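You operate a simulated robot arm through the tools that you are given. There is no shell and no other tool.

The job below is to be done with a simulated robot arm. You get a single attempt, and the scene is never put back.

JOB
Jar on the blender, lid on, blend at HIGH till frothy, switch off. Set down upright: blender jar.

The check looks at the end state, three seconds after you hand in, the way a careful person would. Anything else that was tipped, shoved, dropped, spilled or broken makes it a failure. Lids that push on must go on centred and level and be pressed home; caps that screw on are set level and turned clockwise until they are tight.

ROBOT AND FRAMES
A 6-joint arm with a fingered hand, fixed in place. Base frame: the origin is at the foot of the arm, x ahead of it, y to its left, z up; the work surface is at about z = 850. Lengths are in mm, angles in rad, forces in N, time in s.
With the tool pointing down near the work surface it reaches from about 300 to 920 mm from the base axis. Its first joint turns from -2.897 to 2.897 rad. Payload 5 kg.
The tool frame sits at the grasp point between the pads (the TCP): z along the fingers, y along the line on which they close. The tips reach 37 mm beyond it. The gripper opens to 124 mm. The gripper's body begins 43 mm behind the TCP. The gripper is a hand of 3 fingers: y runs from the thumb to the fingers, the wrist lies at [-21, -125, -215] in the tool frame, and closing takes about 1.5 s.
Orientation is that of the tool frame in the base frame, as a unit quaternion [w, x, y, z]. With the fingers straight down and the wrist toward the robot, the tool's x, y and z point along [0, 1, 0], [1, 0, 0] and [0, 0, -1] of the base frame.

CONTROLS
- The arm moves only by the tool servo_tool. Its argument "rows" is a list that holds one entry, the list of rows, each a list of 6 numbers: the shift along the tool's x, y, z in mm, then the turn, a rotation vector about the tool's x, y, z in rad. In form: [[[tx, ty, tz, ax, ay, az], ...]]. A call has 1 to 20 rows; each row shifts and turns the commanded pose from where the row before left it, along the tool's axes as they then stand. "gripper" is the gripper command, from -1 (shut) to 1 (fully open), values between in proportion, set as the call begins (left out, the last holds). A row lasts 0.2 s, in which the tool goes at most 50 mm and 0.15 rad; a call with a longer step from one row to the next is refused whole, and so is a gripper value outside its range. Where a pose cannot be reached the arm comes as near as it can. A force on the tool above 80 N (or 10 N above the force at the start of the call, whichever is more), or a blocked arm, ends the call early, and 0.2 s more pass. Each finger travels about 72 mm/s and halts on what it meets, pressing with about 29 N; the grip force reading is that of the motor and also rises with nothing between the fingers. The clock runs only during rows and for 0.2 s after the last one: add rows that do not move to give the fingers time. The reply holds the time, the measured pose of the TCP, the force on the tool along the base axes, the opening and the grip force, in the units named above and with some noise, with the torque about the TCP (base axes, N m) and any sound that the robot's microphone picked up.
- Cameras (640 x 400 px; columns grow to the right, rows downward): "scene" is fixed at [51.3, 497.5, 1644.4]; the picture's right is [-0.59, -0.81, 0.00], its down [-0.54, 0.40, -0.74] and it looks along [0.60, -0.44, -0.67] (base axes); focal length 332 px, centre (320, 200). "wrist" rides on the gripper at [72, -104, -154] in the tool frame; the picture's right is [-0.83, 0.26, -0.49], its down [-0.51, -0.72, 0.47] and it looks along [-0.23, 0.64, 0.73] (tool axes); focal length 243 px, centre (320, 200). There is no depth. A picture from a camera that has moved, and an enlarged one, comes with that camera's place and axes in the base frame and with its lens.
- capture(camera): a new picture of that camera. It takes no simulated time.
- set_fingers(index, middle, thumb_bend, thumb_turn): sets how far each is bent, from 0 (flat) to 1 (curled in); at 0.3 the hand is open as for a grip, at 0.7 the pads meet at the TCP. One left out holds its place. A second passes; each finger stops where it meets its share of the squeeze, and holds until it gets a number again. A gripper value or a shape takes the hand back. It gives what a move gives, with no picture; readings hold the bend of each and the force on the fingers (four entries, about 0 where the hand has none), thumb and palm. thumb_turn goes from beside the hand (0) to across from the fingers (1), as for a grip.
- hand_shape(shape): the hand has 3 fingers and takes this shape, open, in about a second: jaw (thumb against the fingers, like two jaws); tri (thumb and two fingers); tip (a fingertip pinch); poke (one finger out to press); point (the index stretched); flat (the hand flat); cup (the hand cupped); fist (a fist). The gripper value then closes the fingers along that shape, each until it touches; the sizes above hold for jaw. It gives what a move gives, with no picture.
- inspect(camera, box): a new picture of the part [left, top, right, bottom] of that camera's present view, enlarged. It takes no simulated time.
- close_job(): hands the job in; it is judged then, once.

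Nothing tells you positions but the pictures and the camera data. Unless the task says otherwise, let go and move clear before handing in.

The tools are called as name(argument=value, ...) on one line, values as JSON. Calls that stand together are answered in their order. servo_tool: Moves the arm, as the interface text tells. Its arguments: {"type":"object","properties":{"rows":{"type":"array","items":{"type":"array","items":{"type":"array","items":{"type":"number"}}}},"gripper":{"type":"number"}},"required":["rows"]} The other tools are called the same way: hand_shape (shape) gives the hand a shape; set_fingers (index, middle, thumb_bend, thumb_turn) moves the fingers one by one; capture (camera) takes a picture; inspect (camera, box) takes an enlarged picture of a part of a camera's view; close_job () hands the job in.

At the start:

```text
time: 0.0
ee_pos: [744.5, 14.2, 1155.1]
tool_rot: [0.0, 0.707, 0.707, 0.0]
force: [0.0, -0.5, 0.0]
moment: [0.01, -0.01, -0.01]
grip_width: 123.7
grasp_force: 0.1
shape: jaw
bend: [0.3, 0.3, 0.3, 0.98]
finger forces: [0.0, 0.1, 0.0, 0.1, 0.0, 0.0]
```

scene: 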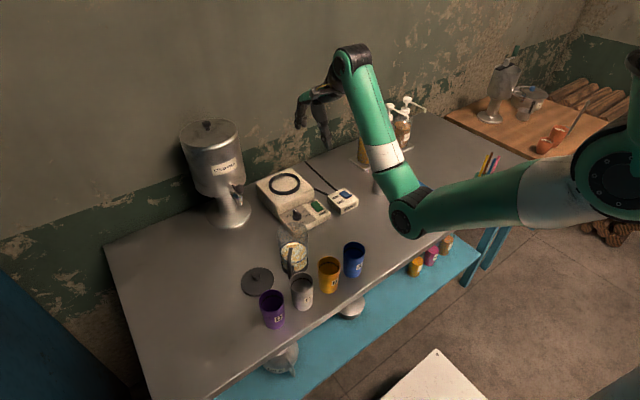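
wrist: 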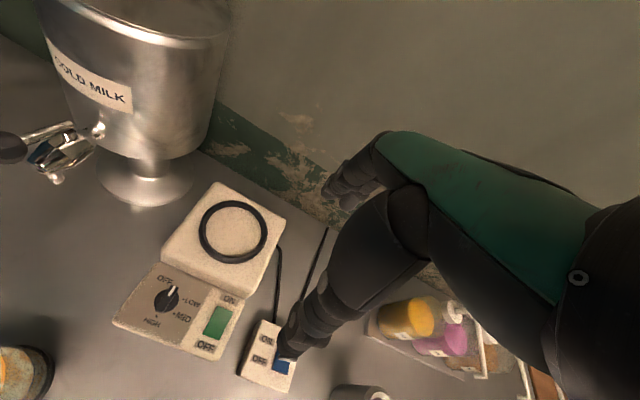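

I see a workbench with a milk dispenser, a blender base (ring seat, knob and switch), a power box, a clear jar, a dark lid and several cups. I'll look closer before moving.

inspect(camera="scene", box=[230, 150, 390, 250])

inspect(camera="scene", box=[220, 205, 380, 335])

inspect(camera="wrist", box=[100, 170, 340, 400])

```text
4.00 times, centred on (310, 200) of scene
camera zoom: at [51.3, 497.5, 1644.4], right [-0.59, -0.81, 0.0], down [-0.54, 0.4, -0.74], along [0.6, -0.44, -0.67], focal length 1328 px, centre (360, 200)
```

zoom: 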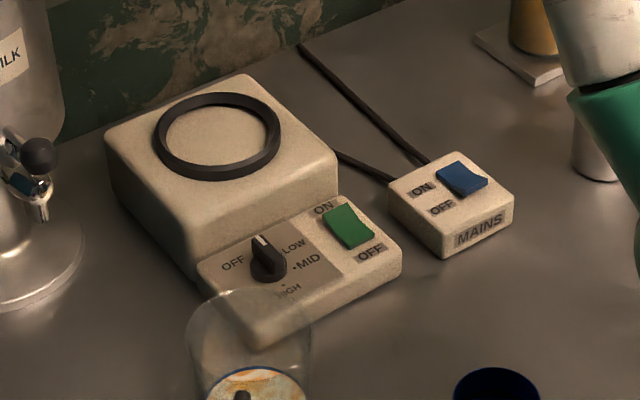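

```text
3.08 times, centred on (300, 270) of scene
camera zoom: at [51.3, 497.5, 1644.4], right [-0.59, -0.81, 0.0], down [-0.54, 0.4, -0.74], along [0.6, -0.44, -0.67], focal length 1022 px, centre (382, -15)
```

zoom: 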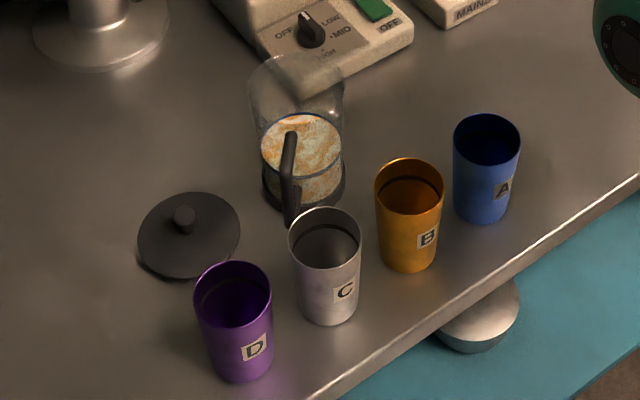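

```text
1.74 times, centred on (220, 285) of wrist
camera zoom: at [639.0, 87.8, 1309.2], right [0.26, -0.83, 0.49], down [-0.72, -0.51, -0.47], along [0.64, -0.23, -0.73], focal length 422 px, centre (494, 52)
```

zoom: 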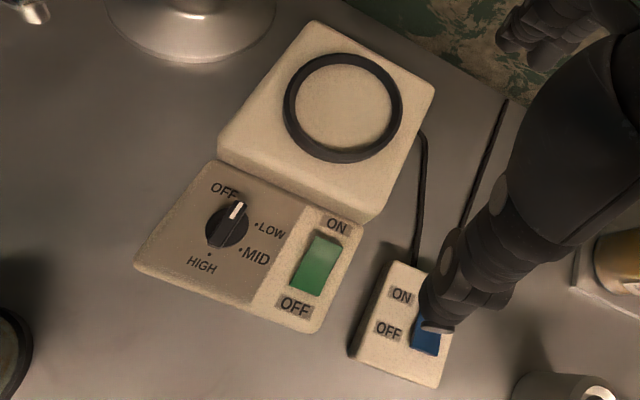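

The bench layout is clear. I put the jar near (576, 207), the lid near (585, 326), the cups in a row at x≈462 and the blender seat ring near (811, 89, 943). I'll move the wrist camera to get a closer look at the jar and lid.

servo_tool(rows=[[[21.6, -34.4, 5.5, 0, 0, 0], [21.6, -34.4, 5.5, 0, 0, 0], [21.6, -34.4, 5.5, 0, 0, 0], [21.6, -34.4, 5.5, 0, 0, 0], [21.6, -34.4, 5.5, 0, 0, 0], [21.6, -34.4, 5.5, 0, 0, 0], [21.6, -34.4, 5.5, 0, 0, 0], [21.6, -34.4, 5.5, 0, 0, 0], [21.6, -34.4, 5.5, 0, 0, 0], [21.6, -34.4, 5.5, 0, 0, 0]]], gripper=1)

capture(camera="wrist")

capture(camera="scene")

```text
time: 2.2
ee_pos: [410.0, 229.6, 1069.3]
tool_rot: [0.001, 0.707, 0.708, 0.002]
force: [0.7, -0.7, -1.1]
moment: [-0.01, 0.02, -0.03]
grip_width: 123.7
grasp_force: 0.0
shape: jaw
bend: [0.3, 0.3, 0.3, 0.98]
finger forces: [0.0, 0.0, 0.0, 0.0, 0.1, 0.0]
out of reach, approached as far as the arm can: row 5, 6, 7, 8, 9, 10
```

```text
taken
camera wrist: at [303.6, 302.4, 1222.8], right [0.26, -0.83, 0.49], down [-0.72, -0.51, -0.48], along [0.64, -0.23, -0.73], focal length 243 px, centre (320, 200)
```

wrist: 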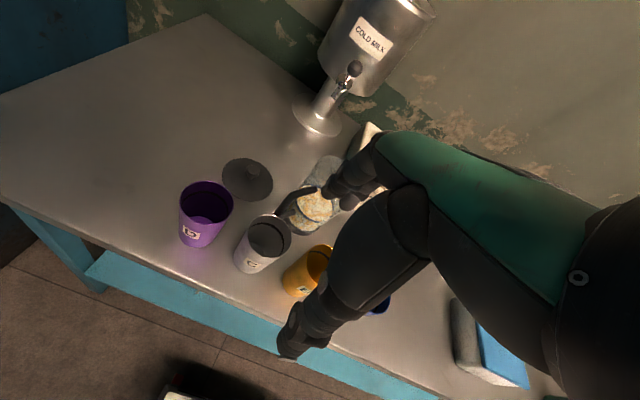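

```text
taken
```

scene: 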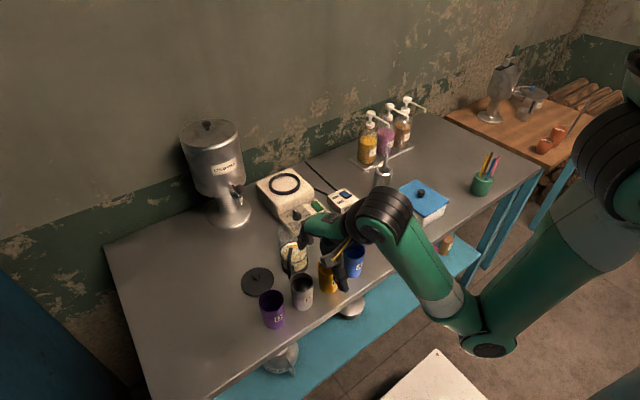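

The arm stopped short of that pose, but the view is still useful. I'll zoom in on the jar, handle and lid.

inspect(camera="wrist", box=[170, 110, 400, 310])

inspect(camera="scene", box=[240, 200, 400, 300])

inspect(camera="scene", box=[340, 80, 560, 260])

```text
2.00 times, centred on (285, 210) of wrist
camera zoom: at [303.6, 302.4, 1222.8], right [0.26, -0.83, 0.49], down [-0.72, -0.51, -0.48], along [0.64, -0.23, -0.73], focal length 485 px, centre (390, 180)
```

zoom: 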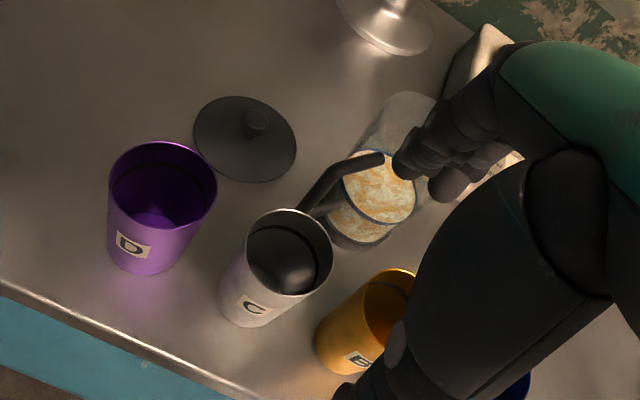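

```text
4.00 times, centred on (320, 250) of scene
camera zoom: at [51.3, 497.5, 1644.4], right [-0.59, -0.81, 0.0], down [-0.54, 0.4, -0.74], along [0.6, -0.44, -0.67], focal length 1328 px, centre (320, 0)
```

zoom: 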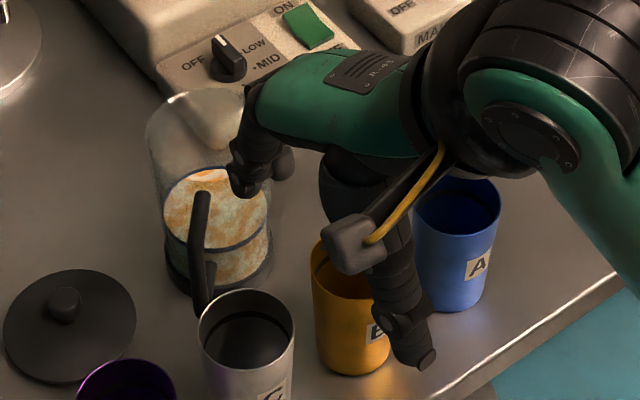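

```text
2.22 times, centred on (450, 170) of scene
camera zoom: at [51.3, 497.5, 1644.4], right [-0.59, -0.81, 0.0], down [-0.54, 0.4, -0.74], along [0.6, -0.44, -0.67], focal length 738 px, centre (31, 267)
```

zoom: 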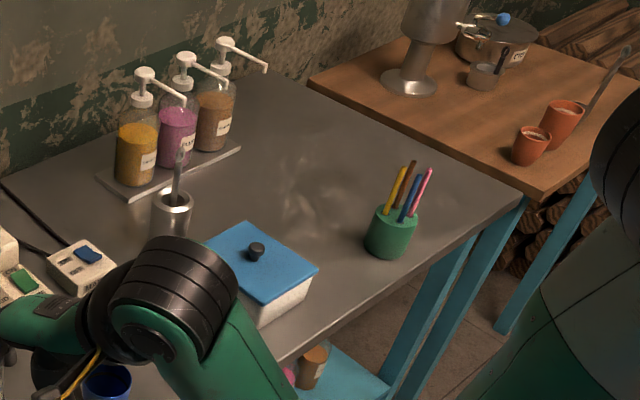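

The jar is clear glass with contents and a handle facing roughly +y/−x. I'll back the hand off to the right so the wrist camera has the jar unobstructed.

servo_tool(rows=[[[-40, 0, -15, 0, 0, 0], [-40, 0, -15, 0, 0, 0], [-22.5, 32.5, -8, 0, 0, 0], [-22.5, 32.5, -8, 0, 0, 0], [-22.5, 32.5, -8, 0, 0, 0], [-22.5, 32.5, -8, 0, 0, 0]]])

capture(camera="wrist")

inspect(camera="scene", box=[230, 180, 390, 320])

```text
time: 3.6
ee_pos: [568.8, 75.2, 1107.3]
tool_rot: [-0.001, 0.707, 0.707, 0.0]
force: [-0.2, -0.6, 0.3]
moment: [-0.02, -0.01, -0.01]
grip_width: 123.7
grasp_force: 0.0
shape: jaw
bend: [0.3, 0.3, 0.3, 0.98]
finger forces: [0.1, 0.0, 0.1, 0.0, 0.0, 0.0]
out of reach, approached as far as the arm can: row 1, 2
```

```text
taken
camera wrist: at [464.1, 149.7, 1261.4], right [0.26, -0.83, 0.49], down [-0.72, -0.51, -0.47], along [0.64, -0.23, -0.73], focal length 243 px, centre (320, 200)
```

wrist: 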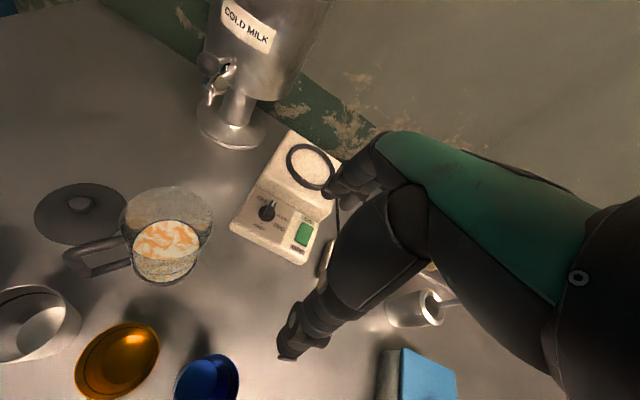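

```text
2.86 times, centred on (310, 250) of scene
camera zoom: at [51.3, 497.5, 1644.4], right [-0.59, -0.81, 0.0], down [-0.54, 0.4, -0.74], along [0.6, -0.44, -0.67], focal length 949 px, centre (349, 57)
```

zoom: 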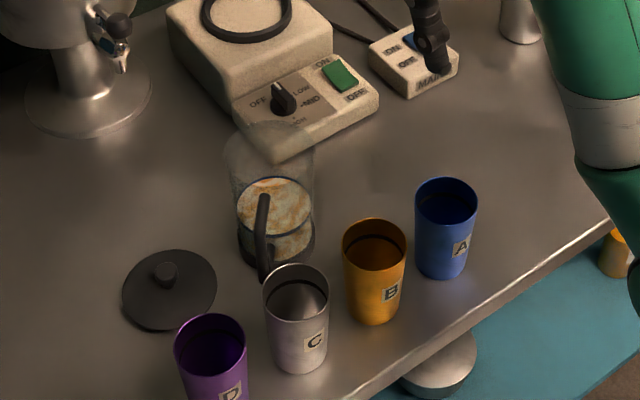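

inspect(camera="wrist", box=[20, 160, 260, 310])

inspect(camera="scene", box=[260, 205, 330, 275])

inspect(camera="wrist", box=[210, 110, 370, 270])

```text
2.67 times, centred on (140, 235) of wrist
camera zoom: at [464.1, 149.7, 1261.4], right [0.26, -0.83, 0.49], down [-0.72, -0.51, -0.47], along [0.64, -0.23, -0.73], focal length 647 px, centre (800, 107)
```

zoom: 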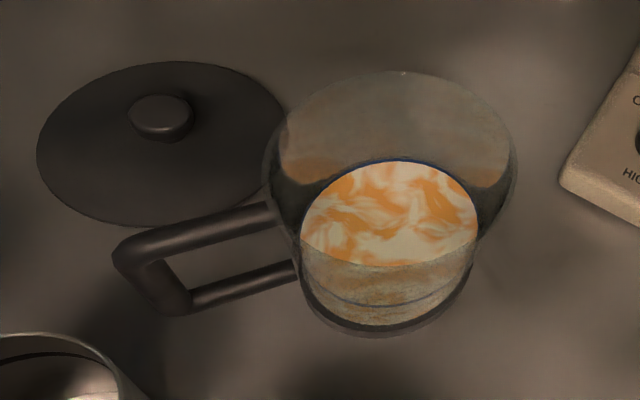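

```text
5.71 times, centred on (295, 240) of scene
camera zoom: at [51.3, 497.5, 1644.4], right [-0.59, -0.81, 0.0], down [-0.54, 0.4, -0.74], along [0.6, -0.44, -0.67], focal length 1898 px, centre (463, -29)
```

zoom: 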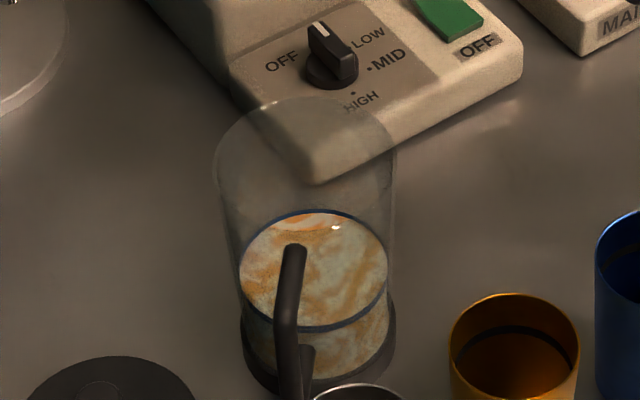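

```text
2.50 times, centred on (290, 190) of wrist
camera zoom: at [464.1, 149.7, 1261.4], right [0.26, -0.83, 0.49], down [-0.72, -0.51, -0.47], along [0.64, -0.23, -0.73], focal length 606 px, centre (395, 225)
```

zoom: 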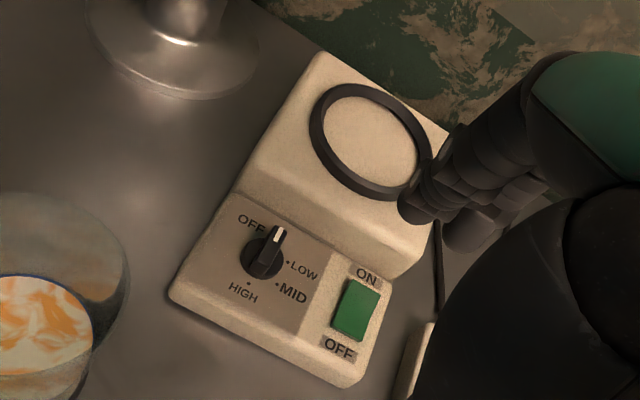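

The jar is about 140 mm tall and 80–86 mm across, at roughly (577, 212), with its handle toward about 150°. The knob is near (697, 116) and points at OFF, the green rocker is near (698, 38) and the mains box near (683, −78). I'll move closer to read the switch states.

servo_tool(rows=[[[-19.6, 16.6, 21, 0, 0, 0], [-19.6, 16.6, 21, 0, 0, 0], [-19.6, 16.6, 21, 0, 0, 0], [-19.6, 16.6, 21, 0, 0, 0], [-19.6, 16.6, 21, 0, 0, 0]]])

capture(camera="wrist")

inspect(camera="wrist", box=[80, 120, 340, 340])

```text
time: 4.8
ee_pos: [651.8, -21.2, 1001.9]
tool_rot: [0.001, 0.707, 0.707, 0.001]
force: [-0.6, 0.6, 0.3]
moment: [-0.01, 0.02, 0.0]
grip_width: 123.9
grasp_force: 0.0
shape: jaw
bend: [0.3, 0.3, 0.3, 0.98]
finger forces: [0.0, 0.1, 0.0, 0.0, 0.1, 0.0]
```

```text
taken
camera wrist: at [546.7, 52.9, 1155.6], right [0.26, -0.83, 0.49], down [-0.72, -0.51, -0.47], along [0.64, -0.23, -0.73], focal length 243 px, centre (320, 200)
```

wrist: 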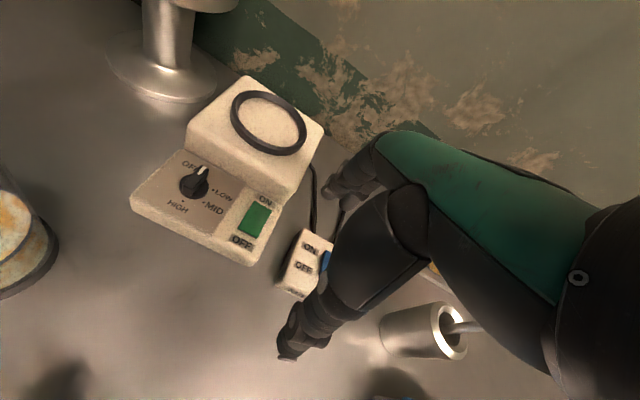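

```text
1.82 times, centred on (210, 230) of wrist
camera zoom: at [546.7, 52.9, 1155.6], right [0.26, -0.83, 0.49], down [-0.72, -0.51, -0.47], along [0.64, -0.23, -0.73], focal length 441 px, centre (520, 146)
```

zoom: 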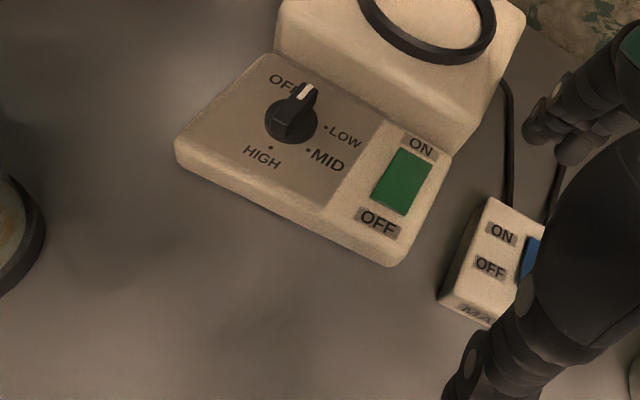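

inspect(camera="wrist", box=[225, 185, 295, 255])

inspect(camera="wrist", box=[170, 150, 240, 220])

inspect(camera="scene", box=[280, 175, 370, 235])

```text
5.71 times, centred on (260, 220) of wrist
camera zoom: at [546.7, 52.9, 1155.6], right [0.26, -0.83, 0.49], down [-0.72, -0.51, -0.47], along [0.64, -0.23, -0.73], focal length 1386 px, centre (663, 86)
```

zoom: 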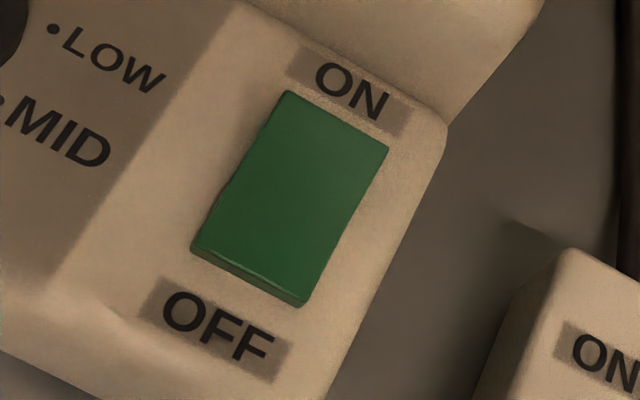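

```text
5.71 times, centred on (205, 185) of wrist
camera zoom: at [546.7, 52.9, 1155.6], right [0.26, -0.83, 0.49], down [-0.72, -0.51, -0.47], along [0.64, -0.23, -0.73], focal length 1386 px, centre (977, 286)
```

zoom: 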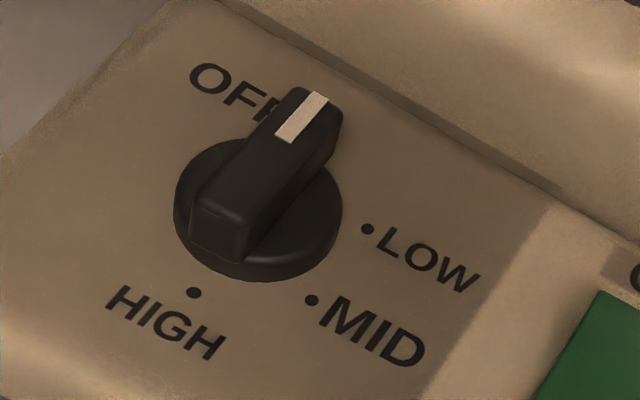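

```text
6.67 times, centred on (325, 205) of scene
camera zoom: at [51.3, 497.5, 1644.4], right [-0.59, -0.81, 0.0], down [-0.54, 0.4, -0.74], along [0.6, -0.44, -0.67], focal length 2214 px, centre (287, 167)
```

zoom: 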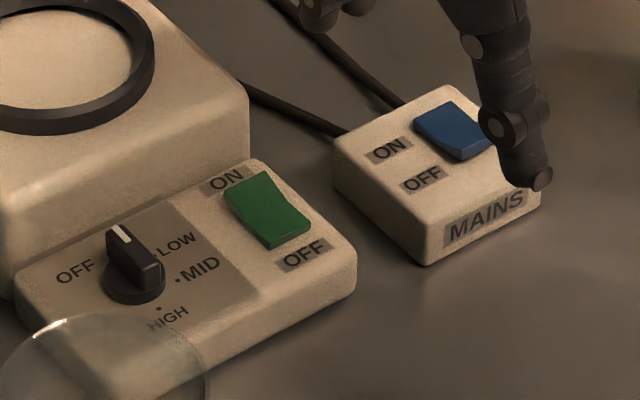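

inspect(camera="scene", box=[305, 195, 333, 215])

inspect(camera="scene", box=[332, 184, 360, 204])

```text
16.00 times, centred on (319, 205) of scene
camera zoom: at [51.3, 497.5, 1644.4], right [-0.59, -0.81, 0.0], down [-0.54, 0.4, -0.74], along [0.6, -0.44, -0.67], focal length 5313 px, centre (336, 120)
```

zoom: 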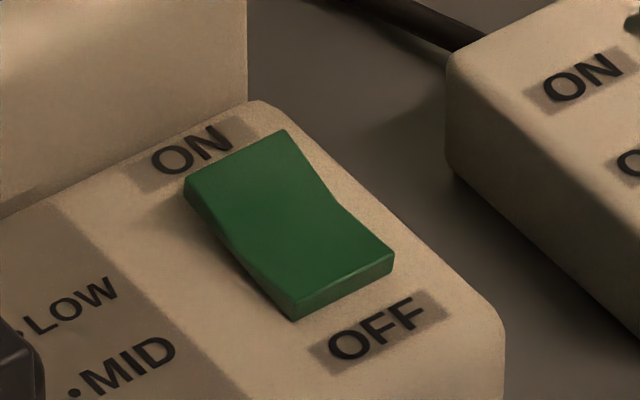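

```text
16.00 times, centred on (346, 194) of scene
camera zoom: at [51.3, 497.5, 1644.4], right [-0.59, -0.81, 0.0], down [-0.54, 0.4, -0.74], along [0.6, -0.44, -0.67], focal length 5313 px, centre (-96, 296)
```

zoom: 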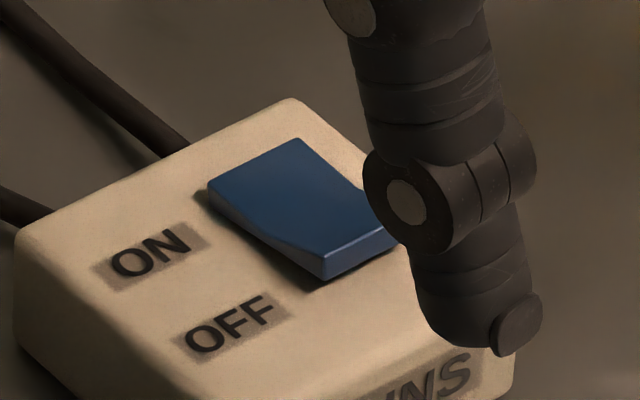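

Going by the slope of the rocker faces, the green switch is OFF (its ON end is raised), the mains is already ON and the knob is at OFF. I'll test how the fingers close in free air so I can plan the knob and jar grips.

inspect(camera="scene", box=[300, 130, 400, 200])

hand_shape(shape="tip")

inspect(camera="scene", box=[300, 130, 400, 200])

capture(camera="wrist")

```text
5.71 times, centred on (350, 165) of scene
camera zoom: at [51.3, 497.5, 1644.4], right [-0.59, -0.81, 0.0], down [-0.54, 0.4, -0.74], along [0.6, -0.44, -0.67], focal length 1898 px, centre (149, 400)
```

zoom: 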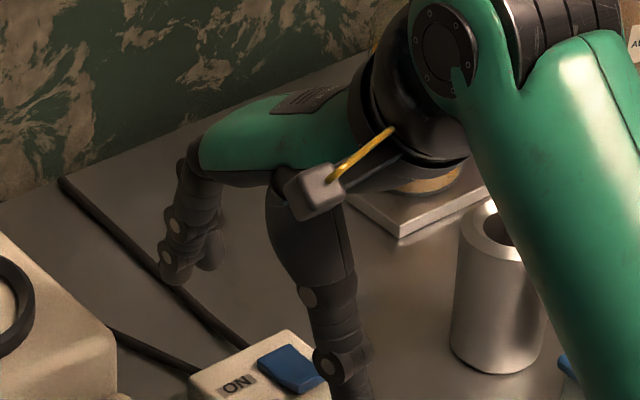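

```text
time: 5.7
ee_pos: [651.9, -20.3, 1002.9]
tool_rot: [0.0, 0.707, 0.707, 0.0]
force: [0.3, -0.5, 0.4]
moment: [-0.02, 0.0, -0.01]
grip_width: 124.3
grasp_force: 0.1
shape: tip
bend: [0.3, 0.98, 0.3, 0.98]
finger forces: [0.1, 0.0, 0.0, 0.0, 0.0, 0.0]
```

```text
5.71 times, centred on (350, 165) of scene
camera zoom: at [51.3, 497.5, 1644.4], right [-0.59, -0.81, 0.0], down [-0.54, 0.4, -0.74], along [0.6, -0.44, -0.67], focal length 1898 px, centre (149, 400)
```

zoom: 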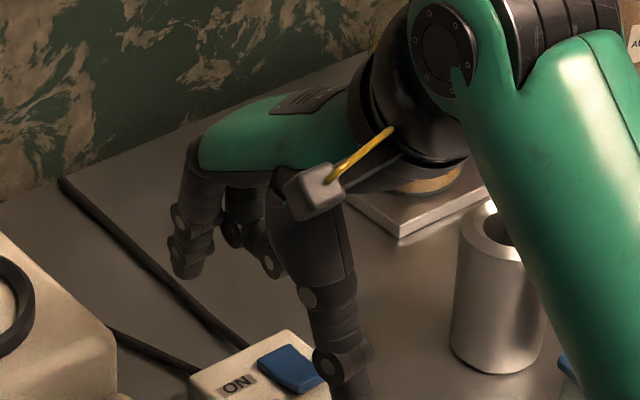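

```text
taken
camera wrist: at [546.6, 53.3, 1155.9], right [0.26, -0.83, 0.49], down [-0.72, -0.51, -0.47], along [0.64, -0.23, -0.73], focal length 243 px, centre (320, 200)
```

wrist: 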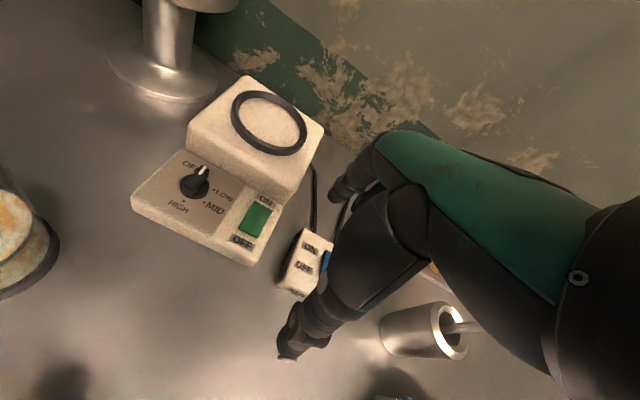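

servo_tool(rows=[[[0, 0, 0, 0, 0, 0], [0, 0, 0, 0, 0, 0], [0, 0, 0, 0, 0, 0], [0, 0, 0, 0, 0, 0], [0, 0, 0, 0, 0, 0], [0, 0, 0, 0, 0, 0], [0, 0, 0, 0, 0, 0], [0, 0, 0, 0, 0, 0]]], gripper=-1)

inspect(camera="scene", box=[300, 130, 400, 200])

inspect(camera="wrist", box=[240, 110, 480, 390])

```text
time: 7.5
ee_pos: [652.3, -18.8, 1002.0]
tool_rot: [0.0, 0.707, 0.707, 0.0]
force: [-0.1, -0.1, 0.7]
moment: [-0.03, 0.0, -0.06]
grip_width: 0.2
grasp_force: 29.3
shape: tip
bend: [0.7, 1.0, 0.6, 1.0]
finger forces: [0.0, 0.1, 0.0, 0.1, 0.1, 0.0]
```

```text
5.71 times, centred on (350, 165) of scene
camera zoom: at [51.3, 497.5, 1644.4], right [-0.59, -0.81, 0.0], down [-0.54, 0.4, -0.74], along [0.6, -0.44, -0.67], focal length 1898 px, centre (149, 400)
```

zoom: 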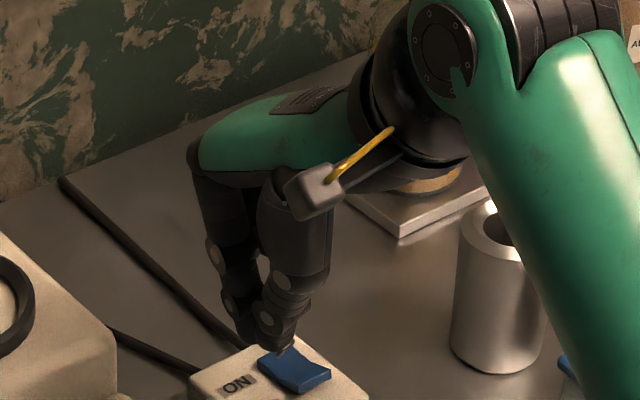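

```text
1.43 times, centred on (360, 250) of wrist
camera zoom: at [546.7, 53.2, 1155.7], right [0.26, -0.83, 0.49], down [-0.72, -0.51, -0.47], along [0.64, -0.23, -0.73], focal length 347 px, centre (263, 129)
```

zoom: 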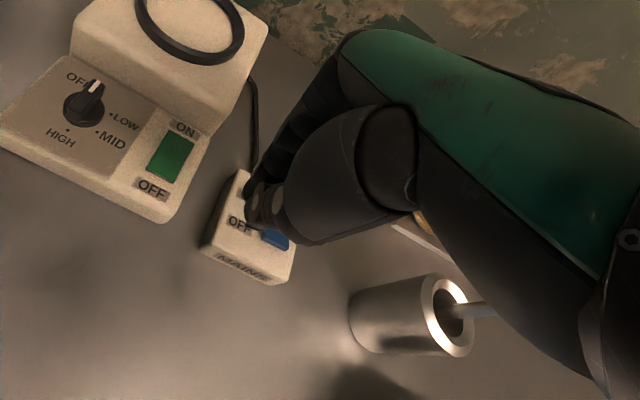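

Fingertips meet about 40 mm below the TCP. I'll check the arm and elbow posture against the bench and cups before planning the knob turn.

capture(camera="scene")

inspect(camera="scene", box=[240, 100, 340, 230])

```text
taken
```

scene: 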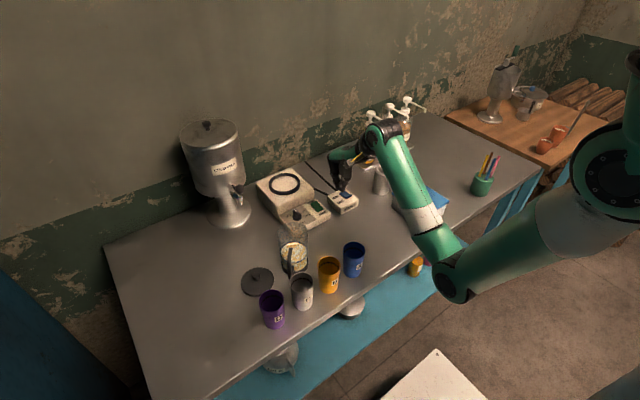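

```text
3.08 times, centred on (290, 165) of scene
camera zoom: at [51.3, 497.5, 1644.4], right [-0.59, -0.81, 0.0], down [-0.54, 0.4, -0.74], along [0.6, -0.44, -0.67], focal length 1022 px, centre (412, 308)
```

zoom: 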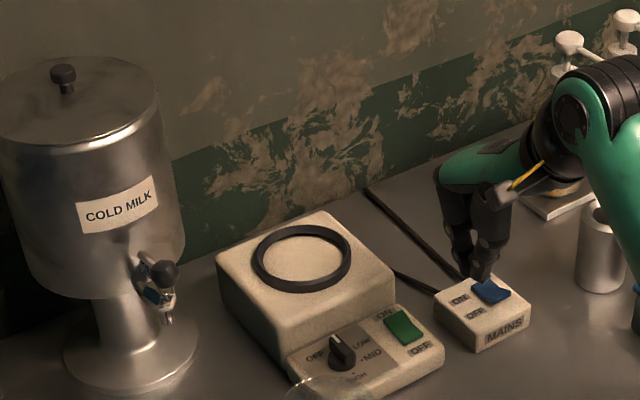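

hand_shape(shape="jaw")

servo_tool(rows=[[[0, 0, -20, 0, 0, -0.15], [0, 0, -20, 0, 0, -0.15], [0, 0, -20, 0, 0, -0.15], [0, 0, 0, 0, 0, -0.15], [0, 0, 0, 0, 0, -0.15], [0, 0, 0, 0, 0, -0.15], [0, 0, 0, 0, 0, -0.15], [0, 0, 0, 0, 0, -0.15], [0, 0, 0, 0, 0, -0.15], [0, 0, 0, 0, 0, -0.15], [0, 0, 0, 0, 0, -0.0708]]], gripper=-1)

inspect(camera="scene", box=[290, 110, 410, 200])

capture(camera="wrist")

capture(camera="scene")

```text
time: 8.4
ee_pos: [652.4, -20.5, 1002.8]
tool_rot: [0.0, 0.707, 0.707, 0.0]
force: [-0.1, -0.1, -0.5]
moment: [-0.02, -0.01, -0.01]
grip_width: 123.6
grasp_force: 0.1
shape: jaw
bend: [0.3, 0.3, 0.3, 0.98]
finger forces: [0.1, 0.1, 0.0, 0.0, 0.1, 0.0]
```

```text
time: 10.8
ee_pos: [697.1, -1.8, 1018.2]
tool_rot: [0.001, 0.0, 1.0, 0.001]
force: [1.2, 0.3, 1.0]
moment: [0.01, -0.01, -0.03]
grip_width: 0.0
grasp_force: 29.0
shape: jaw
bend: [0.7, 0.7, 0.57, 1.0]
finger forces: [0.0, 0.1, 0.1, 0.0, 0.0, 0.0]
out of reach, approached as far as the arm can: row 8, 9, 10, 11
```

```text
4.44 times, centred on (350, 155) of scene
camera zoom: at [51.3, 497.5, 1644.4], right [-0.59, -0.81, 0.0], down [-0.54, 0.4, -0.74], along [0.6, -0.44, -0.67], focal length 1476 px, centre (187, 400)
```

zoom: 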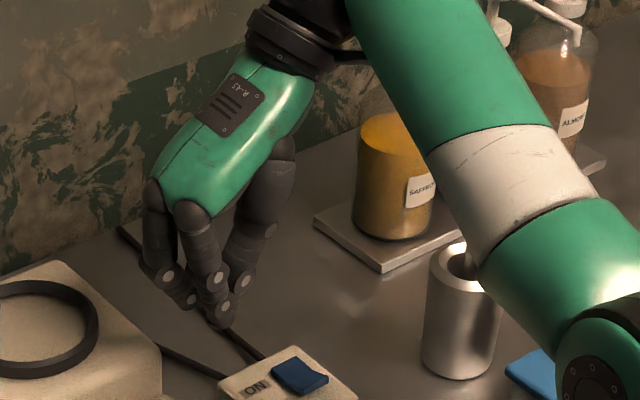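

```text
taken
camera wrist: at [623.3, -105.7, 1170.6], right [0.83, 0.26, 0.49], down [0.51, -0.72, -0.47], along [0.23, 0.64, -0.73], focal length 243 px, centre (320, 200)
```

wrist: 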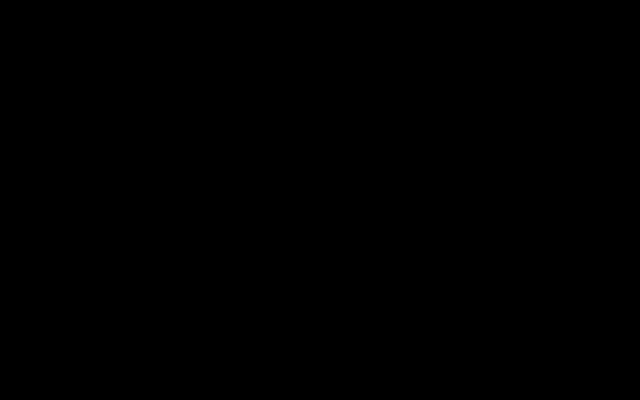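

```text
taken
```

scene: 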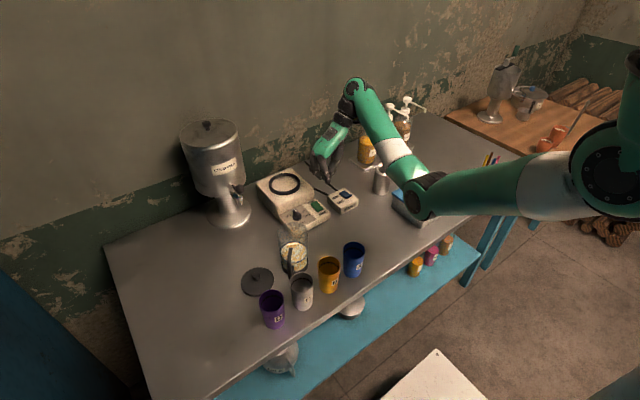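

Rotating about that point hit a reach limit, though the arm did reach the 90° heading. I'll slide it over toward the knob at this heading and see whether that pose is reachable.

servo_tool(rows=[[[0, 23, 0, 0, 0, 0], [0, 23, 0, 0, 0, 0], [0, 23, 0, 0, 0, 0], [0, 23, 0, 0, 0, 0], [0, 25, 0, 0, 0, 0]]], gripper=-0.2)

capture(camera="wrist")

inspect(camera="scene", box=[240, 100, 400, 220])

```text
time: 12.0
ee_pos: [695.9, 112.8, 1017.9]
tool_rot: [-0.001, -0.001, 1.0, 0.0]
force: [0.2, -0.7, -1.3]
moment: [-0.01, -0.02, -0.01]
grip_width: 49.1
grasp_force: 0.1
shape: jaw
bend: [0.74, 0.49, 0.72, 1.0]
finger forces: [0.0, 0.0, 0.0, 0.0, 0.1, 0.1]
```

```text
taken
camera wrist: at [623.1, 9.0, 1171.3], right [0.83, 0.26, 0.49], down [0.51, -0.72, -0.47], along [0.23, 0.64, -0.73], focal length 243 px, centre (320, 200)
```

wrist: 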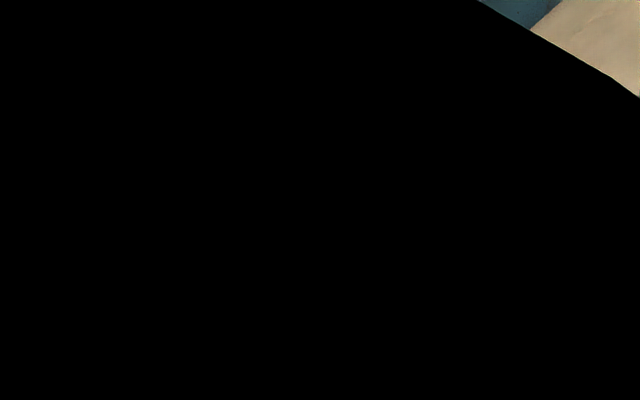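

```text
3.33 times, centred on (320, 160) of scene
camera zoom: at [51.3, 497.5, 1644.4], right [-0.59, -0.81, 0.0], down [-0.54, 0.4, -0.74], along [0.6, -0.44, -0.67], focal length 1107 px, centre (320, 333)
```

zoom: 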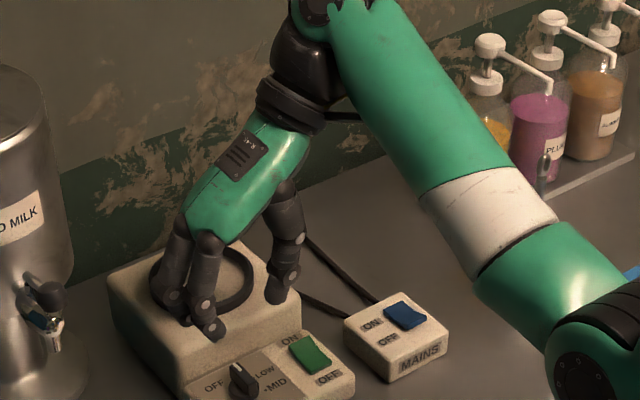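

servo_tool(rows=[[[0, 0, 0, 0, 0, 0], [0, 0, 0, 0, 0, 0], [0, 0, 0, 0, 0, 0], [0, 0, 0, 0, 0, 0]]], gripper=0.2)

inspect(camera="scene", box=[260, 140, 340, 220])

```text
time: 13.0
ee_pos: [696.1, 111.5, 1017.9]
tool_rot: [-0.001, 0.0, 1.0, 0.0]
force: [-0.9, 0.1, -0.2]
moment: [0.03, 0.0, -0.01]
grip_width: 73.8
grasp_force: 0.0
shape: jaw
bend: [0.73, 0.41, 0.65, 1.0]
finger forces: [0.1, 0.0, 0.0, 0.0, 0.0, 0.0]
```

```text
5.00 times, centred on (300, 180) of scene
camera zoom: at [51.3, 497.5, 1644.4], right [-0.59, -0.81, 0.0], down [-0.54, 0.4, -0.74], along [0.6, -0.44, -0.67], focal length 1660 px, centre (420, 300)
```

zoom: 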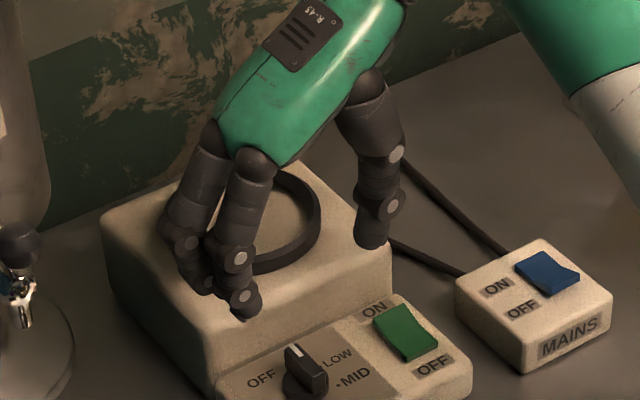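

servo_tool(rows=[[[0, 0, 0, 0, 0, 0], [0, 0, 0, 0, 0, 0], [0, 0, 0, 0, 0, 0], [0, 0, 0, 0, 0, 0], [0, 0, 0, 0, 0, 0]]], gripper=1)

inspect(camera="scene", box=[260, 140, 340, 220])

```text
time: 14.2
ee_pos: [695.3, 111.9, 1017.2]
tool_rot: [0.0, 0.0, 1.0, 0.001]
force: [0.0, -0.5, 0.4]
moment: [-0.02, 0.02, -0.02]
grip_width: 123.6
grasp_force: 0.1
shape: jaw
bend: [0.3, 0.3, 0.3, 0.98]
finger forces: [0.0, 0.0, 0.0, 0.1, 0.0, 0.1]
```

```text
5.00 times, centred on (300, 180) of scene
camera zoom: at [51.3, 497.5, 1644.4], right [-0.59, -0.81, 0.0], down [-0.54, 0.4, -0.74], along [0.6, -0.44, -0.67], focal length 1660 px, centre (420, 300)
```

zoom: 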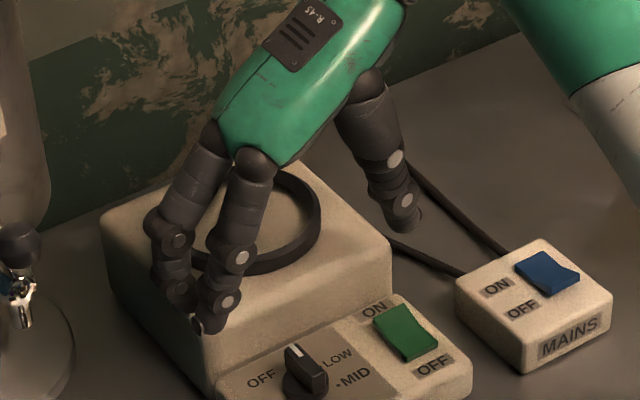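

The hand opens cleanly again. I'll pre-close to about 62 mm so the thumb clears the green rocker, then go partway down over the knob and check alignment.

servo_tool(rows=[[[0, 0, 0, 0, 0, 0], [0, 0, 0, 0, 0, 0], [0, 0, 0, 0, 0, 0], [0, 2, 20, 0, 0, 0], [0, 1, 20, 0, 0, 0], [0, 0, 0, 0, 0, 0]]], gripper=-0.1)

inspect(camera="scene", box=[260, 140, 340, 220])

capture(camera="wrist")

```text
time: 15.6
ee_pos: [696.1, 116.7, 979.1]
tool_rot: [0.0, 0.001, 1.0, 0.0]
force: [0.2, 0.0, 0.4]
moment: [-0.02, 0.01, 0.0]
grip_width: 56.1
grasp_force: 0.0
shape: jaw
bend: [0.74, 0.47, 0.71, 1.0]
finger forces: [0.0, 0.0, 0.1, 0.0, 0.0, 0.1]
```

```text
5.00 times, centred on (300, 180) of scene
camera zoom: at [51.3, 497.5, 1644.4], right [-0.59, -0.81, 0.0], down [-0.54, 0.4, -0.74], along [0.6, -0.44, -0.67], focal length 1660 px, centre (420, 300)
```

zoom: 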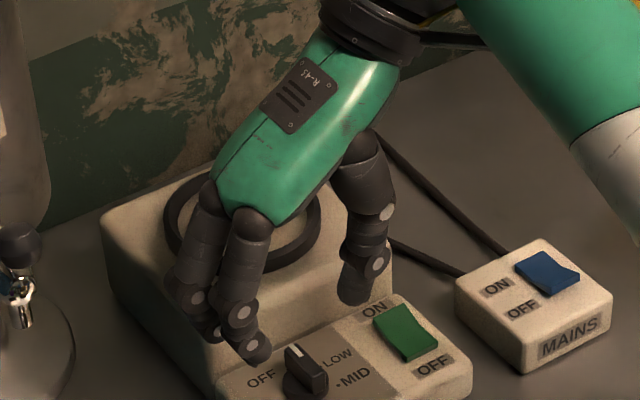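

```text
taken
camera wrist: at [623.5, 13.3, 1131.5], right [0.83, 0.26, 0.49], down [0.51, -0.72, -0.47], along [0.23, 0.64, -0.73], focal length 243 px, centre (320, 200)
```

wrist: 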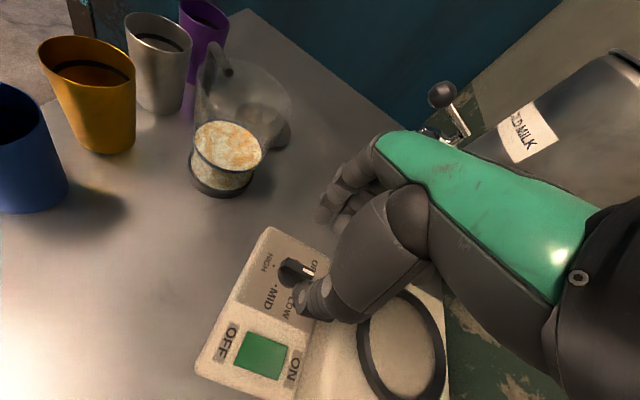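

inspect(camera="wrist", box=[230, 130, 430, 350])

inspect(camera="scene", box=[280, 185, 320, 225])

```text
1.82 times, centred on (330, 240) of wrist
camera zoom: at [623.5, 13.3, 1131.5], right [0.83, 0.26, 0.49], down [0.51, -0.72, -0.47], along [0.23, 0.64, -0.73], focal length 441 px, centre (302, 127)
```

zoom: 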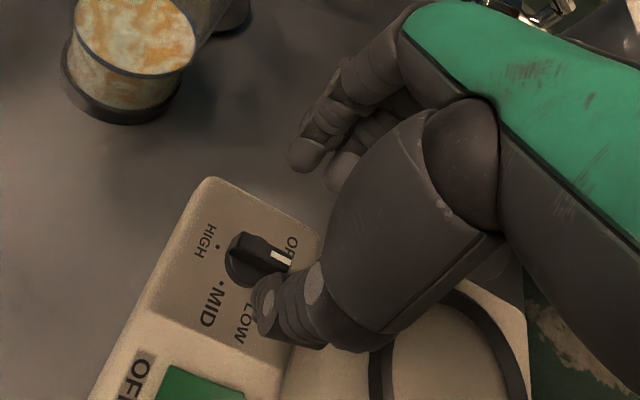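

```text
10.00 times, centred on (300, 205) of scene
camera zoom: at [51.3, 497.5, 1644.4], right [-0.59, -0.81, 0.0], down [-0.54, 0.4, -0.74], along [0.6, -0.44, -0.67], focal length 3321 px, centre (520, 150)
```

zoom: 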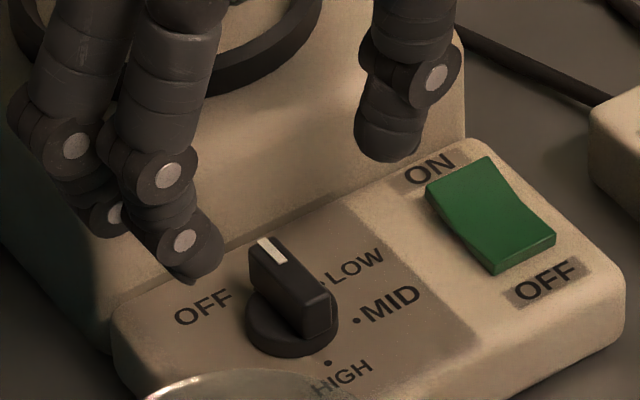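

set_fingers(index=0.45, middle=0.45, thumb_bend=0.42, thumb_turn=1.0)

inspect(camera="scene", box=[280, 175, 330, 225])

inspect(camera="wrist", box=[230, 130, 430, 350])

```text
time: 16.6
ee_pos: [697.5, 116.8, 978.4]
tool_rot: [0.0, 0.0, 1.0, 0.0]
force: [0.9, 0.9, -0.1]
moment: [-0.03, -0.02, 0.02]
grip_width: 87.2
grasp_force: 0.0
shape: fingers
bend: [0.45, 0.45, 0.42, 0.99]
finger forces: [0.0, 0.1, 0.0, 0.0, 0.0, 0.0]
```

```text
8.00 times, centred on (305, 200) of scene
camera zoom: at [51.3, 497.5, 1644.4], right [-0.59, -0.81, 0.0], down [-0.54, 0.4, -0.74], along [0.6, -0.44, -0.67], focal length 2656 px, centre (440, 200)
```

zoom: 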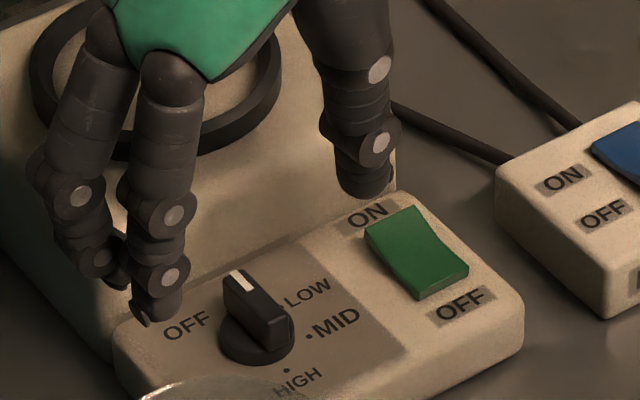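

```text
1.82 times, centred on (330, 240) of wrist
camera zoom: at [623.5, 13.2, 1131.7], right [0.83, 0.26, 0.49], down [0.51, -0.72, -0.47], along [0.23, 0.64, -0.73], focal length 441 px, centre (302, 127)
```

zoom: 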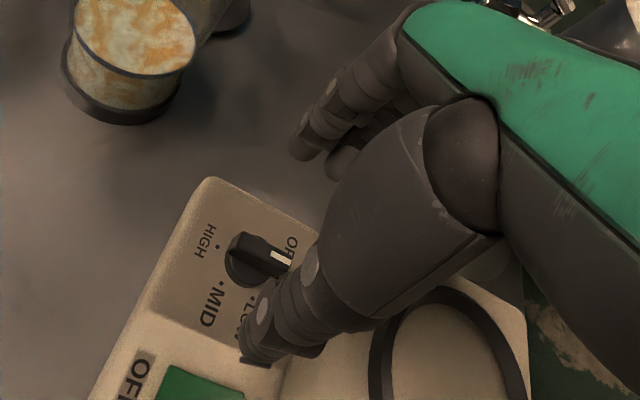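

Individual finger control gives a clean, symmetric hand. I'll narrow it a little and go down around the knob.

set_fingers(index=0.54, middle=0.54, thumb_bend=0.5, thumb_turn=1.0)

servo_tool(rows=[[[0, 0, 10, 0, 0, 0], [0, 0, 10, 0, 0, 0], [0, 0, 6, 0, 0, 0], [0, 0, 4, 0, 0, 0], [0, 0, 0, 0, 0, 0]]])

inspect(camera="scene", box=[280, 175, 330, 225])

capture(camera="wrist")

```text
time: 17.6
ee_pos: [696.0, 117.0, 978.5]
tool_rot: [0.0, 0.001, 1.0, 0.0]
force: [-0.3, 0.5, -0.4]
moment: [0.03, -0.04, 0.0]
grip_width: 62.0
grasp_force: 0.0
shape: fingers
bend: [0.54, 0.54, 0.5, 1.0]
finger forces: [0.1, 0.0, 0.1, 0.1, 0.0, 0.0]
```

```text
time: 18.8
ee_pos: [698.1, 117.5, 947.9]
tool_rot: [0.001, 0.0, 1.0, 0.0]
force: [0.4, -0.7, -0.2]
moment: [-0.03, 0.01, 0.01]
grip_width: 61.6
grasp_force: 0.1
shape: fingers
bend: [0.54, 0.54, 0.5, 1.0]
finger forces: [0.0, 0.0, 0.0, 0.0, 0.0, 0.1]
```

```text
8.00 times, centred on (305, 200) of scene
camera zoom: at [51.3, 497.5, 1644.4], right [-0.59, -0.81, 0.0], down [-0.54, 0.4, -0.74], along [0.6, -0.44, -0.67], focal length 2656 px, centre (440, 200)
```

zoom: 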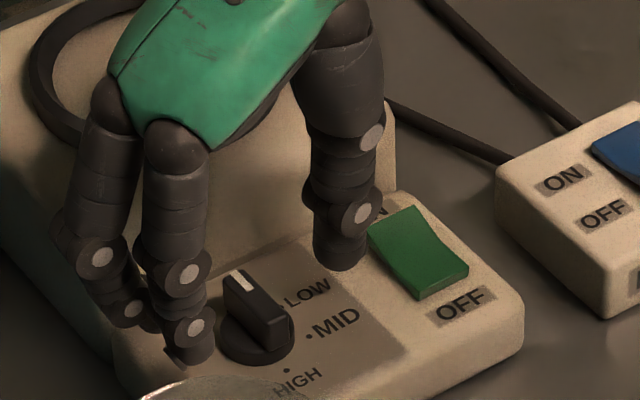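

```text
taken
camera wrist: at [623.4, 14.5, 1101.2], right [0.83, 0.26, 0.49], down [0.51, -0.72, -0.47], along [0.23, 0.64, -0.73], focal length 243 px, centre (320, 200)
```

wrist: 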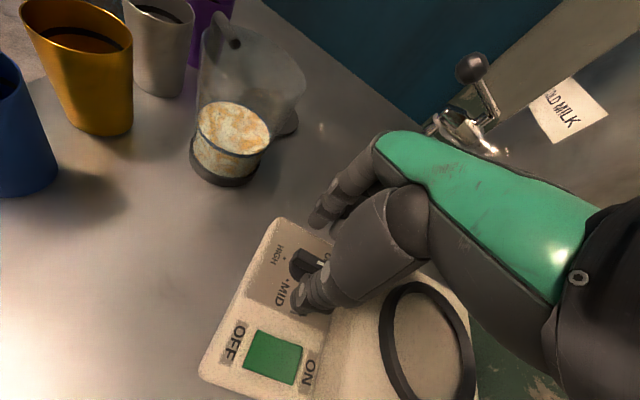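

servo_tool(rows=[[[0, -1, 4, 0, 0, 0], [0, 0, 3, 0, 0, 0], [0, 0, 0, 0, 0, 0]]])

set_fingers(index=0.66, middle=0.66, thumb_bend=0.62, thumb_turn=1.0)

inspect(camera="scene", box=[280, 175, 330, 225])

inspect(camera="wrist", box=[230, 180, 390, 350])

```text
time: 19.6
ee_pos: [697.4, 116.3, 940.5]
tool_rot: [-0.001, 0.0, 1.0, 0.0]
force: [-0.7, 0.1, -0.2]
moment: [0.03, -0.03, -0.03]
grip_width: 62.0
grasp_force: 0.0
shape: fingers
bend: [0.54, 0.54, 0.5, 1.0]
finger forces: [0.0, 0.0, 0.1, 0.0, 0.1, 0.0]
```

```text
time: 20.6
ee_pos: [697.3, 116.9, 940.1]
tool_rot: [-0.001, 0.001, 1.0, -0.001]
force: [0.6, -0.1, -1.4]
moment: [-0.01, 0.03, -0.03]
grip_width: 25.5
grasp_force: 0.0
shape: fingers
bend: [0.66, 0.66, 0.62, 1.0]
finger forces: [0.0, 0.0, 0.1, 0.1, 0.1, 0.1]
```

```text
8.00 times, centred on (305, 200) of scene
camera zoom: at [51.3, 497.5, 1644.4], right [-0.59, -0.81, 0.0], down [-0.54, 0.4, -0.74], along [0.6, -0.44, -0.67], focal length 2656 px, centre (440, 200)
```

zoom: 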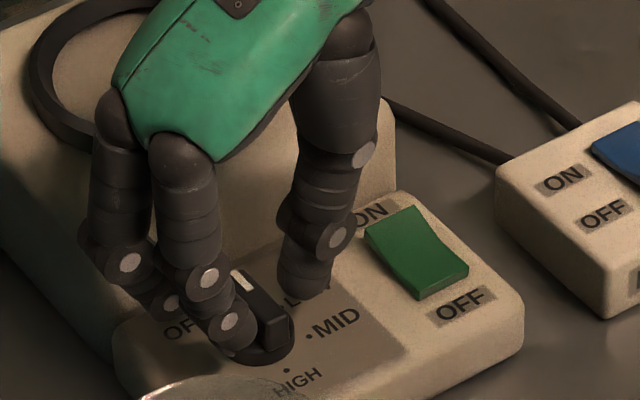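

```text
2.35 times, centred on (310, 265) of wrist
camera zoom: at [623.7, 13.2, 1094.1], right [0.83, 0.26, 0.49], down [0.51, -0.72, -0.47], along [0.23, 0.64, -0.73], focal length 571 px, centre (344, 47)
```

zoom: 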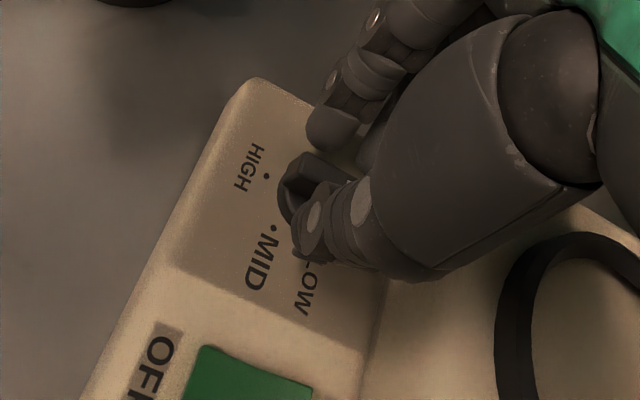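

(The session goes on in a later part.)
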